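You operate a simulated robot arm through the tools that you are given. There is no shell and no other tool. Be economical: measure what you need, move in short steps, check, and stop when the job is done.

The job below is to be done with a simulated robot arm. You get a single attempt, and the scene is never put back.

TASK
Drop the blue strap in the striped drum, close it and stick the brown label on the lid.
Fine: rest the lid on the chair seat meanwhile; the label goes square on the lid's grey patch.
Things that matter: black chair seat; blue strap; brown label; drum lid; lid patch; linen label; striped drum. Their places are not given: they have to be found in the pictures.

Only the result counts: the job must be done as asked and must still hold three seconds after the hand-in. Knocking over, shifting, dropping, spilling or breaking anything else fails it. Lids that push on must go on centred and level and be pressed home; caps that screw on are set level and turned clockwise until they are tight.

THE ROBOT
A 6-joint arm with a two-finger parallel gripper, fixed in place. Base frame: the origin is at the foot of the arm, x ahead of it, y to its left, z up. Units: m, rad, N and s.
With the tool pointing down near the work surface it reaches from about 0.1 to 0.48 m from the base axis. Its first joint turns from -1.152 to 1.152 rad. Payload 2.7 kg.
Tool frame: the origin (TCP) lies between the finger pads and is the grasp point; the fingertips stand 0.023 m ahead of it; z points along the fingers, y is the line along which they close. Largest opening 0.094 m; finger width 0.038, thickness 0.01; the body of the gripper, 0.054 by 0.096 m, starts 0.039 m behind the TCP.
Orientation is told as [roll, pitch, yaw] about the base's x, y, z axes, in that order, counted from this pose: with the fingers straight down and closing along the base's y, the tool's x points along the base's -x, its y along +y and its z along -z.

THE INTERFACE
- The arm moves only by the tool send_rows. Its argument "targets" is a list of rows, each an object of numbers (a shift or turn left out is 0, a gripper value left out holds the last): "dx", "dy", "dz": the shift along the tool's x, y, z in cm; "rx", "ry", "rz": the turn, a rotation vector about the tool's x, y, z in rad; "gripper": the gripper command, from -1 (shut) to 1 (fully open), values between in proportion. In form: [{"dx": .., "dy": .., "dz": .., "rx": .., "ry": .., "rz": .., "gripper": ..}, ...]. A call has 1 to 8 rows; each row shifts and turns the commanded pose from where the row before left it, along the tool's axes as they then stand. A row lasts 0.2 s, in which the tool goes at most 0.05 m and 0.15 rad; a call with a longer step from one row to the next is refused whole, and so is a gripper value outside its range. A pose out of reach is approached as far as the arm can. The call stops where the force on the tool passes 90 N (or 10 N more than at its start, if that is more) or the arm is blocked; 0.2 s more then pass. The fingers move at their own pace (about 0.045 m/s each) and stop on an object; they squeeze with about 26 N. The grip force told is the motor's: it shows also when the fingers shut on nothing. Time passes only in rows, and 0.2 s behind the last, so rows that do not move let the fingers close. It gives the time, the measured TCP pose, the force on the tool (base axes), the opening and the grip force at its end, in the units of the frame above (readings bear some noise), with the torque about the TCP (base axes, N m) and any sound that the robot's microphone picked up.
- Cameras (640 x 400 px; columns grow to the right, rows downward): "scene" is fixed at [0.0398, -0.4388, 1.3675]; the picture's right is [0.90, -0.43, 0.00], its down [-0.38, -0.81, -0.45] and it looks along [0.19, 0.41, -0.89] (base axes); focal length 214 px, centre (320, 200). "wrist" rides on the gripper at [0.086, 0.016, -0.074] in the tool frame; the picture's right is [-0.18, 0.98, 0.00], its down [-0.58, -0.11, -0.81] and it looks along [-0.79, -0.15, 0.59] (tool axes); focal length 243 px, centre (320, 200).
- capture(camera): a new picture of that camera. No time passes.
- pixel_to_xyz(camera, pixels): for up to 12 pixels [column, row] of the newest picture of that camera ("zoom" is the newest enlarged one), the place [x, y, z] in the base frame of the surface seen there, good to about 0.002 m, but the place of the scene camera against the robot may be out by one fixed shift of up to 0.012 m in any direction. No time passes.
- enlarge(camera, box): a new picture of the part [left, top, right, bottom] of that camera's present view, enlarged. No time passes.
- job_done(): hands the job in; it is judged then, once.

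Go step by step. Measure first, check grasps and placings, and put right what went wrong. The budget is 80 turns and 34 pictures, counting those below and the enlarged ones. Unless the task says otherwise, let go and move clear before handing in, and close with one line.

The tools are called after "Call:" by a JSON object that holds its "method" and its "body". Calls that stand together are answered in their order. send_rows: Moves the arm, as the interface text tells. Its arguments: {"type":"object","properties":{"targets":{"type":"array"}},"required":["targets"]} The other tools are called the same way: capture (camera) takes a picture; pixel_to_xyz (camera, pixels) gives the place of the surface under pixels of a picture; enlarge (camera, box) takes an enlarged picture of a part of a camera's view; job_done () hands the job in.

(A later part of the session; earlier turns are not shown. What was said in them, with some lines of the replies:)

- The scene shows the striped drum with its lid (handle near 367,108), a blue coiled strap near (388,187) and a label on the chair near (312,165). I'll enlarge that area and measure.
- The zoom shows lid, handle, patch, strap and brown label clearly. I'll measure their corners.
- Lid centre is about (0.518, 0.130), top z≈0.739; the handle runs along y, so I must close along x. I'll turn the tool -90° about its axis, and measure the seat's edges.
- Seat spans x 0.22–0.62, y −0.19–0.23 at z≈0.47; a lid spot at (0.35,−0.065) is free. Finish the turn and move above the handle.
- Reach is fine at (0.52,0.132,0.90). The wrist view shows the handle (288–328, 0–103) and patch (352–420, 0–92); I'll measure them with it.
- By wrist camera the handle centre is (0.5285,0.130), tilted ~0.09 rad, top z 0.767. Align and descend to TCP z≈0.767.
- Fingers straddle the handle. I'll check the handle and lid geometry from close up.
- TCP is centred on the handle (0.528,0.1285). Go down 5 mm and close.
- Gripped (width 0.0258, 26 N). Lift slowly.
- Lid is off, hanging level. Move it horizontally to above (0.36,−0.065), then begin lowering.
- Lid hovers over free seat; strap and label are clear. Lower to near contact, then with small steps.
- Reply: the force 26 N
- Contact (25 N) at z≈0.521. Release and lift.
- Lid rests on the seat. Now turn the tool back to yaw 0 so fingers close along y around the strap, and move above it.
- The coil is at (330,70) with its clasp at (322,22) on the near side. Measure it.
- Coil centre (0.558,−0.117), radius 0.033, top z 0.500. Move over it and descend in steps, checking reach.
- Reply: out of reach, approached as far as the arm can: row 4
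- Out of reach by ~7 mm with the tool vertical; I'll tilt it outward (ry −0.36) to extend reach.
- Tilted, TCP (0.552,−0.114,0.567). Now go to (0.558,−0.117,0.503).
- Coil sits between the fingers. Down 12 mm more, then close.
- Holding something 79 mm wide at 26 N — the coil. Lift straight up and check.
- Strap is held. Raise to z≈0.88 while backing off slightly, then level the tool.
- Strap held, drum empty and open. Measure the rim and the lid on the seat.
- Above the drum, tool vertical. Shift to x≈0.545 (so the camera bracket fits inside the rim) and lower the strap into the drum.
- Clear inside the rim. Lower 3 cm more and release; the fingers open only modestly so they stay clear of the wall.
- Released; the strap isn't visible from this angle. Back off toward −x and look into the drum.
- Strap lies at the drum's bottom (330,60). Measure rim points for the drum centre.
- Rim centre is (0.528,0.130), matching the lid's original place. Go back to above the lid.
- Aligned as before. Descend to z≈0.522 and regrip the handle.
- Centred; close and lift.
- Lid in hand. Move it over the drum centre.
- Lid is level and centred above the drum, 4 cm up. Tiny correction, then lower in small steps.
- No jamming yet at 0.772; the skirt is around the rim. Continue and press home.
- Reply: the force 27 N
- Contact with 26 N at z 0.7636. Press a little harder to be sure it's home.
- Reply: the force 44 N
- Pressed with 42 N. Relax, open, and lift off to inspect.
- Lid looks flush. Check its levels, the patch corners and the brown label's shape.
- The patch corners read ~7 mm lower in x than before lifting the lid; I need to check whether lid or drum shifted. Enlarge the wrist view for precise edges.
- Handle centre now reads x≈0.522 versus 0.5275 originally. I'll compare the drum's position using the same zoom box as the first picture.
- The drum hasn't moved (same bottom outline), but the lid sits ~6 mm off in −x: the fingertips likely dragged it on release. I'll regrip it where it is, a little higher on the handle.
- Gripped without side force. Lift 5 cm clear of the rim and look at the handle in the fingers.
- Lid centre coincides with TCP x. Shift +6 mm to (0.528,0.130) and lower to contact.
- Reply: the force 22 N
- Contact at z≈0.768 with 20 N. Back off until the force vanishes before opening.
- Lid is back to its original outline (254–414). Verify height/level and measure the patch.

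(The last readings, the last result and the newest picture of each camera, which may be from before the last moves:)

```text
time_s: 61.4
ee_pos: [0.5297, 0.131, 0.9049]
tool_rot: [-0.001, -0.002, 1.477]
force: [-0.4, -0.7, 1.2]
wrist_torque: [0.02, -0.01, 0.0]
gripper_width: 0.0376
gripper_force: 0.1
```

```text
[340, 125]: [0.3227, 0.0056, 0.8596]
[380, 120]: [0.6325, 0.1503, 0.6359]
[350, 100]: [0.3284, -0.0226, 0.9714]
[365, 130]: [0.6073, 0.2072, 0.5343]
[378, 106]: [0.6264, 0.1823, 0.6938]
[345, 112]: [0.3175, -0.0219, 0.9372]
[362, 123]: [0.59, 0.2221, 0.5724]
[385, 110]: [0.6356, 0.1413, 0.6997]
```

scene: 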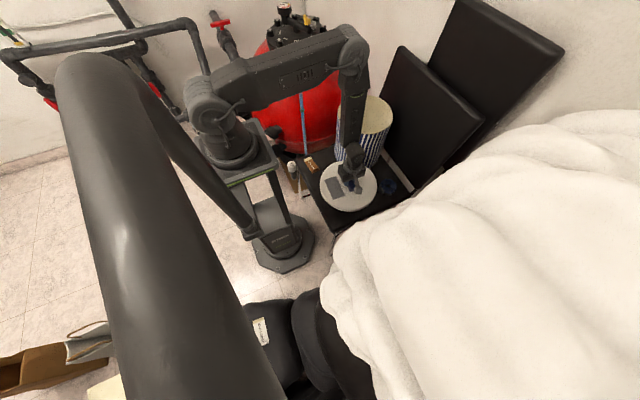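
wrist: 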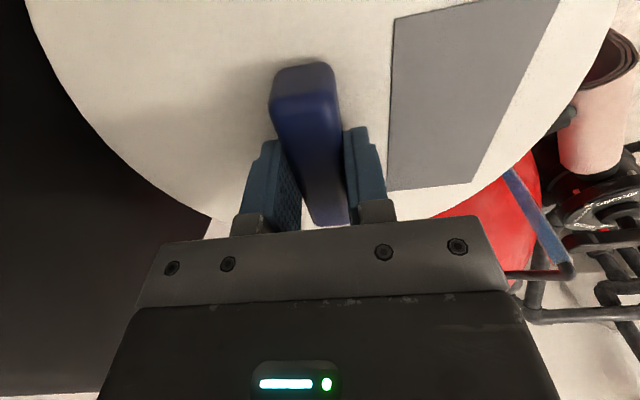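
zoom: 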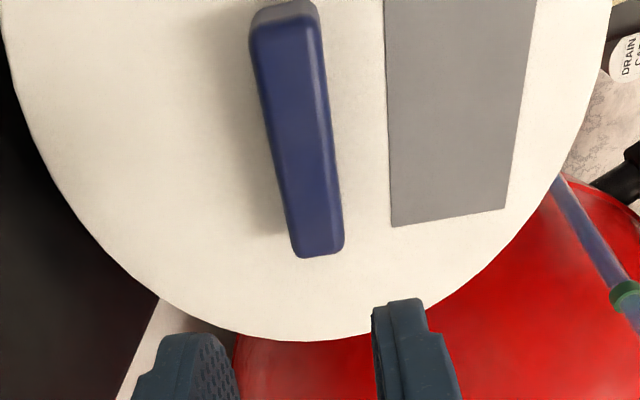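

Lid sits level at z≈0.737, as originally. Now go above the brown label (~(0.287,0.163) in robot frame) and look closely.

Call:
{"method": "send_rows", "body": {"targets": [{"dx": -0.19, "dy": 4.9, "gripper": 0.6}, {"dx": -0.19, "dy": 4.9}, {"dx": -0.19, "dy": 4.9}, {"dx": -0.19, "dy": 4.9}, {"dx": -0.19, "dy": 4.9}, {"dz": 4.5}, {"dz": 4.5}, {"dz": 4.5}]}}

Call:
{"method": "send_rows", "body": {"targets": [{"dz": 4.5}, {"dz": 4.5}, {"dz": 4.5}, {"dz": 1.5}, {}]}}

Call:
{"method": "capture", "body": {"camera": "wrist"}}

```text
time_s: 63.2
ee_pos: [0.2876, 0.165, 0.7682]
tool_rot: [-0.004, -0.002, 1.478]
force: [-0.2, 0.8, -0.6]
wrist_torque: [-0.03, -0.01, -0.01]
gripper_width: 0.0753
gripper_force: 0.1
```

```text
time_s: 64.4
ee_pos: [0.2859, 0.1634, 0.6181]
tool_rot: [-0.003, -0.001, 1.478]
force: [0.9, -0.1, -0.3]
wrist_torque: [-0.01, -0.03, 0.02]
gripper_width: 0.075
gripper_force: 0.1
```

```text
7 pictures are left
```

wrist: 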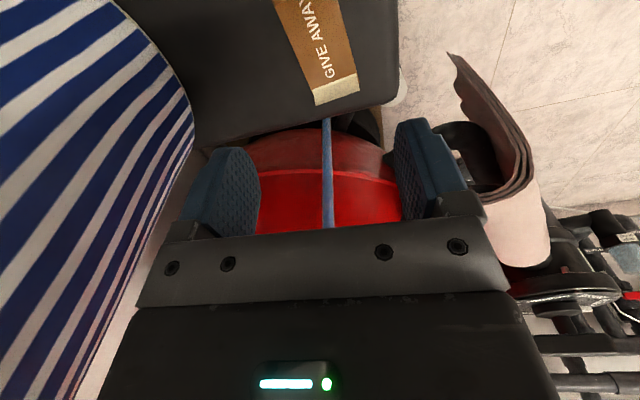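

Only part of the label is in view (275–360, 0–105). Back off 6 cm in −y and up a bit to see it all.

Call:
{"method": "send_rows", "body": {"targets": [{"dx": 4.5}, {"dx": 2.5}, {}]}}

Call:
{"method": "enlarge", "body": {"camera": "wrist", "box": [220, 0, 440, 140]}}

```text
time_s: 65.2
ee_pos: [0.28, 0.0948, 0.6191]
tool_rot: [-0.004, -0.002, 1.479]
force: [-0.9, 0.1, -0.1]
wrist_torque: [0.03, 0.01, -0.02]
gripper_width: 0.0751
gripper_force: 0.0
```

```text
2.86 times, centred on (330, 70) of wrist
```

zoom: 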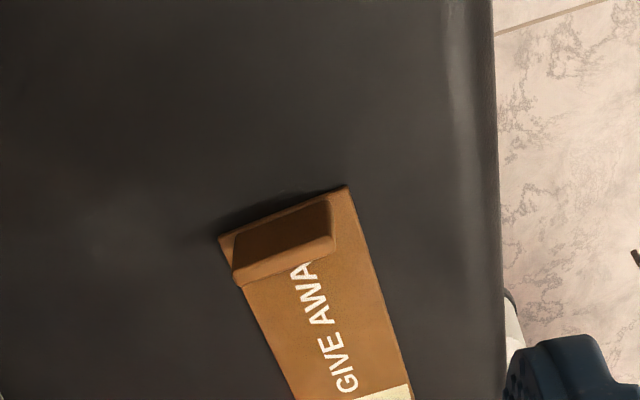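

The label has a thin upright tab across its near end (zoom 232–335, 200–285). Measure the tab and the label's edges.

Call:
{"method": "pixel_to_xyz", "body": {"camera": "zoom", "pixels": [[224, 238], [343, 190], [372, 275], [402, 365], [255, 305], [287, 380], [238, 276], [332, 243], [240, 262], [328, 232], [285, 228], [285, 258]]}}

Call:
{"method": "pixel_to_xyz", "body": {"camera": "zoom", "pixels": [[285, 215], [285, 240], [285, 250], [285, 264], [285, 270], [310, 275], [360, 388], [405, 388], [245, 240], [322, 205], [334, 225], [300, 290]]}}

```text
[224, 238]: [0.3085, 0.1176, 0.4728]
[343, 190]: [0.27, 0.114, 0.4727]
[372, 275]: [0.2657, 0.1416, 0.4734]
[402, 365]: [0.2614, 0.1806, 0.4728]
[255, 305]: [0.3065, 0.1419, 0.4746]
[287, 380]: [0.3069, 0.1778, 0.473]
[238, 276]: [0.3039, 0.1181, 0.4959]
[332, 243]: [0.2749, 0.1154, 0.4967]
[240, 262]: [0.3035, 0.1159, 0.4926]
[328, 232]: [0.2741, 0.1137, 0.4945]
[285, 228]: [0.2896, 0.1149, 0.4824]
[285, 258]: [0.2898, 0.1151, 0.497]
```

```text
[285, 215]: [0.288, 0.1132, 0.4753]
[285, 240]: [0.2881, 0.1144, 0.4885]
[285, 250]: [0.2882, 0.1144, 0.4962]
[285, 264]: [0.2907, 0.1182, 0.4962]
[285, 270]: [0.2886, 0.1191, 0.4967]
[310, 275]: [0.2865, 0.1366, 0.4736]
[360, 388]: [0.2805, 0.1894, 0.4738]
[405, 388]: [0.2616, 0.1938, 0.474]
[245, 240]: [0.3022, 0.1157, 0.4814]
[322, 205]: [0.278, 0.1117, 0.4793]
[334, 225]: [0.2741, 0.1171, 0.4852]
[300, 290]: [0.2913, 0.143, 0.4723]
```

Tab: centre (0.289,0.118), top z 0.497, ~7 mm thick along y, label turned about +0.08 rad. Patch centre is (0.464,0.1375), turned −0.105. Turn the tool to yaw 0.08 so the pads grip the tab's faces.

Call:
{"method": "send_rows", "body": {"targets": [{"rz": 0.14, "gripper": 0}, {"rz": 0.14}, {"rz": 0.14}, {"rz": 0.14}, {"rz": 0.14}, {"rz": 0.14}, {"rz": 0.14}, {"rz": 0.14}]}}

Call:
{"method": "send_rows", "body": {"targets": [{"rz": 0.14}, {"rz": 0.139}, {}, {}]}}

```text
time_s: 67.0
ee_pos: [0.2797, 0.0935, 0.6176]
tool_rot: [-0.001, -0.002, 0.356]
force: [-0.8, -0.6, 0.8]
wrist_torque: [0.01, -0.01, 0.01]
gripper_width: 0.0469
gripper_force: 0.0
```

```text
time_s: 68.0
ee_pos: [0.2805, 0.0926, 0.6198]
tool_rot: [0.001, -0.004, 0.079]
force: [0.1, -0.4, 0.9]
wrist_torque: [-0.01, 0.0, -0.02]
gripper_width: 0.0471
gripper_force: 0.0
```

Move over the tab and descend to z≈0.53 for a check.

Call:
{"method": "send_rows", "body": {"targets": [{"dx": -1.12, "dy": 2.36, "dz": 2}, {"dz": 4}, {"dz": 3}, {}]}}

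Call:
{"method": "capture", "body": {"camera": "wrist"}}

```text
time_s: 69.0
ee_pos: [0.2886, 0.1182, 0.5286]
tool_rot: [0.001, -0.004, 0.081]
force: [0.1, -0.2, 0.9]
wrist_torque: [0.02, 0.02, 0.01]
gripper_width: 0.0469
gripper_force: 0.1
```

```text
5 pictures are left
```

wrist: 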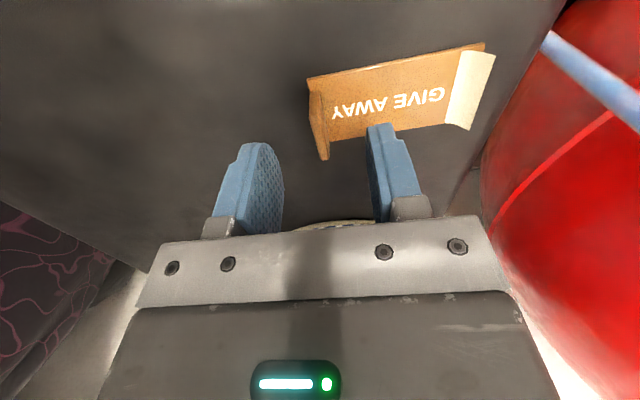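

Tab (310–328, 90–158) lies between the fingers. Measure corners for the label's full extent.

Call:
{"method": "pixel_to_xyz", "body": {"camera": "wrist", "pixels": [[311, 79], [460, 51], [483, 47], [493, 57], [469, 128], [446, 122], [312, 95], [326, 155], [318, 110], [322, 150], [322, 100], [400, 85]]}}

```text
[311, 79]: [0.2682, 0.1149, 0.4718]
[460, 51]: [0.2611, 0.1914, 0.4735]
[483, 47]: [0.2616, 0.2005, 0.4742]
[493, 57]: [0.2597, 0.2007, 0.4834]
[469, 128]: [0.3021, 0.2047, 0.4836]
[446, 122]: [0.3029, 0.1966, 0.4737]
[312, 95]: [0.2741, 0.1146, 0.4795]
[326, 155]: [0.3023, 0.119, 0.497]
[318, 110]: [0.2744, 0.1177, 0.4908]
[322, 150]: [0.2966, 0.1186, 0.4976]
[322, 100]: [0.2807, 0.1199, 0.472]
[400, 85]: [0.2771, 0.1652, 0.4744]
```

Tab centre y≈0.1172, label centre lies 0.0415 m along from it. Descend 2.85 cm and close.

Call:
{"method": "send_rows", "body": {"targets": [{"dz": 1.5, "dy": -0.05}, {"dz": 1.0}, {"dz": 0.35}, {}, {}]}}

Call:
{"method": "send_rows", "body": {"targets": [{"gripper": -1}, {}, {}, {}, {}, {}]}}

```text
time_s: 70.2
ee_pos: [0.2876, 0.1164, 0.4994]
tool_rot: [0.004, -0.003, 0.08]
force: [-0.3, -1.0, 0.0]
wrist_torque: [-0.03, 0.01, -0.02]
gripper_width: 0.0473
gripper_force: 0.0
```

```text
time_s: 71.6
ee_pos: [0.2887, 0.1162, 0.5006]
tool_rot: [0.001, -0.004, 0.081]
force: [0.2, -0.1, 0.1]
wrist_torque: [-0.04, 0.01, 0.01]
gripper_width: 0.0045
gripper_force: 25.4
```

Holding something 4.5 mm thick – the tab. Lift it and check.

Call:
{"method": "send_rows", "body": {"targets": [{"dz": -1}, {"dz": -3}, {"dz": -4}, {"dz": -4.5}, {"dz": -4.5}, {"dz": -4.5}, {"dz": -4.5}, {"dz": -4.5}]}}

Call:
{"method": "capture", "body": {"camera": "wrist"}}

```text
time_s: 73.4
ee_pos: [0.2879, 0.1158, 0.8063]
tool_rot: [0.001, -0.001, 0.081]
force: [0.0, 0.0, -0.2]
wrist_torque: [0.0, 0.03, -0.02]
gripper_width: 0.0046
gripper_force: 26.3
```

```text
4 pictures are left
```

wrist: 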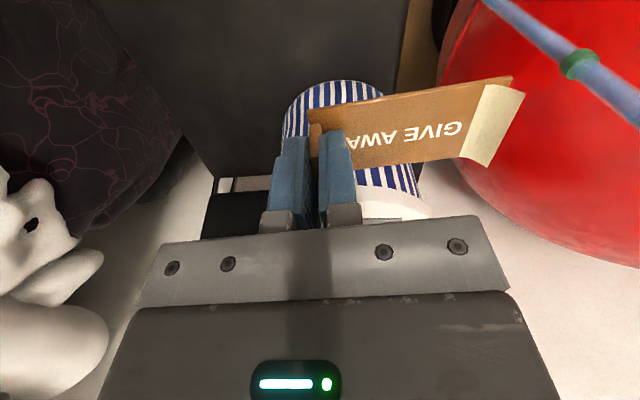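

Label is held level by the tab. Measure its corners in hand.

Call:
{"method": "pixel_to_xyz", "body": {"camera": "wrist", "pixels": [[312, 113], [360, 104], [420, 95], [487, 84], [509, 80], [460, 156], [400, 164], [365, 167], [400, 130], [487, 160], [430, 125], [380, 150]]}}

```text
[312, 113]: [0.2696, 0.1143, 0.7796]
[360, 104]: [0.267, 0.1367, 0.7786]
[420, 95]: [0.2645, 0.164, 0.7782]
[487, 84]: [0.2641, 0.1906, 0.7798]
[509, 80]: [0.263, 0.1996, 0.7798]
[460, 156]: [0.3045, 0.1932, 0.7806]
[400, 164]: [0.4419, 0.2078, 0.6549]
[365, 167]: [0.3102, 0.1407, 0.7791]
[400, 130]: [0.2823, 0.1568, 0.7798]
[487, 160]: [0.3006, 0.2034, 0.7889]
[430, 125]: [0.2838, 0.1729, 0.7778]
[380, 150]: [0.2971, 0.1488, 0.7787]
```

Label is flat and level, centre 43 mm from TCP along its length, 2 mm across. Turn by −0.19 rad and move so its centre lies over the patch: TCP (0.458,0.095).

Call:
{"method": "send_rows", "body": {"targets": [{"rz": 0.096, "dz": -1}, {"rz": 0.096}, {"dx": -4.28, "dy": -0.06}, {"dx": -4.28, "dy": -0.06}, {"dx": -4.28, "dy": -0.06}, {"dx": -4.27, "dy": -0.06}, {}, {}]}}

Call:
{"method": "enlarge", "body": {"camera": "scene", "box": [310, 80, 420, 160]}}

```text
time_s: 75.2
ee_pos: [0.4581, 0.0951, 0.8133]
tool_rot: [0.001, -0.003, -0.112]
force: [-0.7, -0.2, 0.4]
wrist_torque: [-0.01, -0.05, 0.01]
gripper_width: 0.0048
gripper_force: 26.3
```

```text
5.00 times, centred on (365, 120) of scene
```

zoom: 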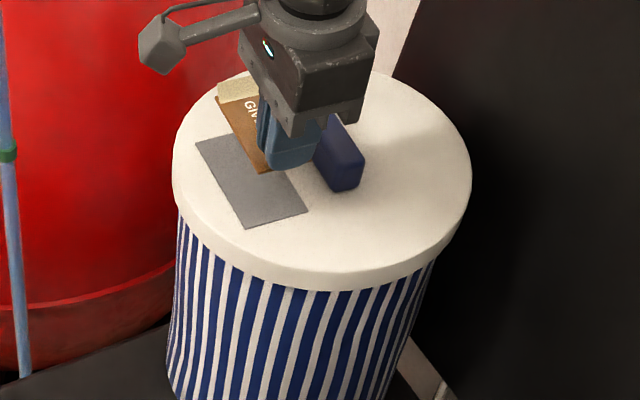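

Use this picture to compare label edges and patch corners in the same frame.

Call:
{"method": "pixel_to_xyz", "body": {"camera": "zoom", "pixels": [[220, 107], [230, 122], [245, 146], [258, 167], [199, 145], [248, 225], [304, 210], [222, 187], [231, 138], [222, 88], [254, 85], [235, 115]]}}

```text
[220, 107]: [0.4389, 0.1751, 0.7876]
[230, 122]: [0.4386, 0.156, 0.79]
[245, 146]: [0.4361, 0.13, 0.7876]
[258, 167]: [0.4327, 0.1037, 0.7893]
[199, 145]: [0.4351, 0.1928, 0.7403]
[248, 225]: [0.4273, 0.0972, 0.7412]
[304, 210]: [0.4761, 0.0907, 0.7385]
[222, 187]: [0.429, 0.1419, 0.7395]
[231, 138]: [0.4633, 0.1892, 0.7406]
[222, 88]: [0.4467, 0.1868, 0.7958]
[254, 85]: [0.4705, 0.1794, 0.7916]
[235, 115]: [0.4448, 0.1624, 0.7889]
```

Label and patch are parallel (slope 0.08 both) and centred within ~2 mm. Shift −1 mm in x and lower to contact (expected TCP z≈0.767).

Call:
{"method": "send_rows", "body": {"targets": [{"dx": 0.1, "dz": 2}, {"dz": 1.5}, {"dz": 0.6}, {"dz": 0.2}, {"dz": 0.2}, {}]}}

```text
time_s: 76.6
ee_pos: [0.4573, 0.0961, 0.7707]
tool_rot: [0.0, -0.004, -0.113]
force: [-0.6, -0.8, 0.0]
wrist_torque: [0.02, 0.0, 0.0]
gripper_width: 0.0047
gripper_force: 26.2
```

Call:
{"method": "send_rows", "body": {"targets": [{"dz": 0.2}, {"dz": 0.2}, {"dz": 0.15}, {"dz": 0.1}]}}

```text
time_s: 77.6
ee_pos: [0.4595, 0.0949, 0.7655]
tool_rot: [0.003, -0.007, -0.111]
force: [-2.4, -0.5, 22.8]
wrist_torque: [0.05, -0.02, 0.12]
gripper_width: 0.0045
gripper_force: 25.4
```

Contact at 23 N. Hold briefly, relieve the force, open slightly and lift.

Call:
{"method": "send_rows", "body": {"targets": [{}, {}, {"dz": -0.1}, {"dz": -0.05}, {}]}}

```text
time_s: 78.8
ee_pos: [0.4563, 0.0947, 0.7642]
tool_rot: [0.002, -0.005, -0.11]
force: [5.5, 2.0, 11.4]
wrist_torque: [0.05, -0.53, -0.06]
gripper_width: 0.0044
gripper_force: 26.1
```

Still 11 N down; relieve a little more.

Call:
{"method": "send_rows", "body": {"targets": [{"dz": -0.1}, {}, {}]}}

```text
time_s: 79.6
ee_pos: [0.4554, 0.0946, 0.7656]
tool_rot: [-0.001, 0.003, -0.112]
force: [-0.3, -0.2, -0.1]
wrist_torque: [0.02, -0.15, 0.01]
gripper_width: 0.0043
gripper_force: 25.3
```

Force is zero; open slightly and lift clear.

Call:
{"method": "send_rows", "body": {"targets": [{"gripper": -0.55}, {}, {}, {"dz": -0.3}, {"dz": -1}, {"dz": -3}, {"dz": -4}, {"dz": -4}]}}

Call:
{"method": "send_rows", "body": {"targets": [{"dx": 4.5}, {"dx": 4.5}, {"dx": 4.0}, {}]}}

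Call:
{"method": "enlarge", "body": {"camera": "scene", "box": [310, 80, 420, 160]}}

```text
time_s: 81.4
ee_pos: [0.4547, 0.0938, 0.8884]
tool_rot: [0.002, -0.002, -0.112]
force: [0.5, -0.9, -0.5]
wrist_torque: [0.02, -0.02, -0.01]
gripper_width: 0.0212
gripper_force: 0.1
```

```text
time_s: 82.4
ee_pos: [0.3262, 0.1103, 0.8893]
tool_rot: [0.002, -0.002, -0.112]
force: [0.2, -1.1, -0.6]
wrist_torque: [0.01, 0.01, -0.01]
gripper_width: 0.0211
gripper_force: 0.0
```

```text
5.00 times, centred on (365, 120) of scene
```

zoom: 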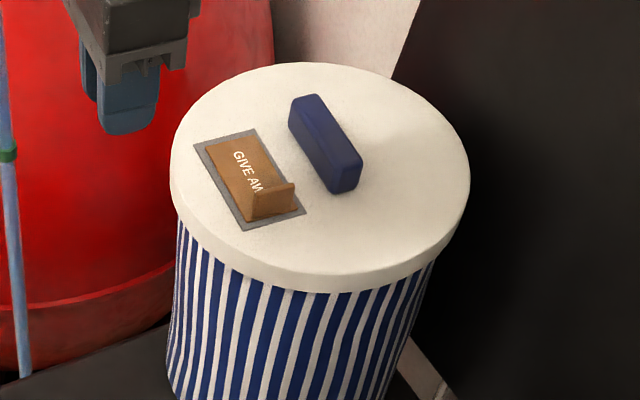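

The label lies square on the patch with even margins. Check label, lid level and centring.

Call:
{"method": "pixel_to_xyz", "body": {"camera": "zoom", "pixels": [[175, 150], [464, 180], [320, 66], [300, 265], [196, 143], [246, 228], [303, 211], [255, 131], [207, 150], [246, 219], [249, 138], [220, 175]]}}

```text
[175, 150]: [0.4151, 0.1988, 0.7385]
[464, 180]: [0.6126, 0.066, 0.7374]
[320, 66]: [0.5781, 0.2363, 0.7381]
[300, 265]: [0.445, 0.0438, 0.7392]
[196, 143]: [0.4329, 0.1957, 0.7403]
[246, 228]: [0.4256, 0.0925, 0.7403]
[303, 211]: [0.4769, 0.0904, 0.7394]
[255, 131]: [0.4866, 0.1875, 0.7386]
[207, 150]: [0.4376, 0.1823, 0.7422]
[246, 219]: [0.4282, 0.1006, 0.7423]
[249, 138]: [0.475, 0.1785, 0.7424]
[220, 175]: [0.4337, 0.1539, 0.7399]
```

Lid is level (0.7374–0.7392). I'll take one tighter view to check the label's margins.

Call:
{"method": "enlarge", "body": {"camera": "scene", "box": [342, 100, 378, 130]}}

```text
13.33 times, centred on (360, 115) of scene
```

zoom: 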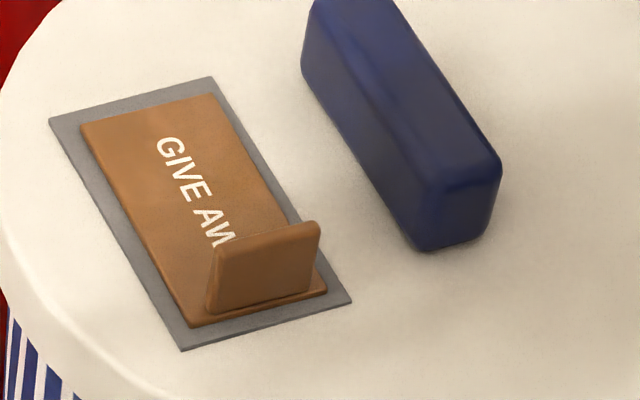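

The brown label lies flat and square on the grey patch with a grey margin on all four sides. The lid is level and within about 2 mm of centre, the strap is in the drum, and the arm is clear, so I'm handing in.

Call:
{"method": "job_done", "body": {}}

```text
The job is handed in.
```

The blue strap is in the striped drum, the lid is back on and pressed home about 2 mm off centre, and the brown label is square on the grey patch.
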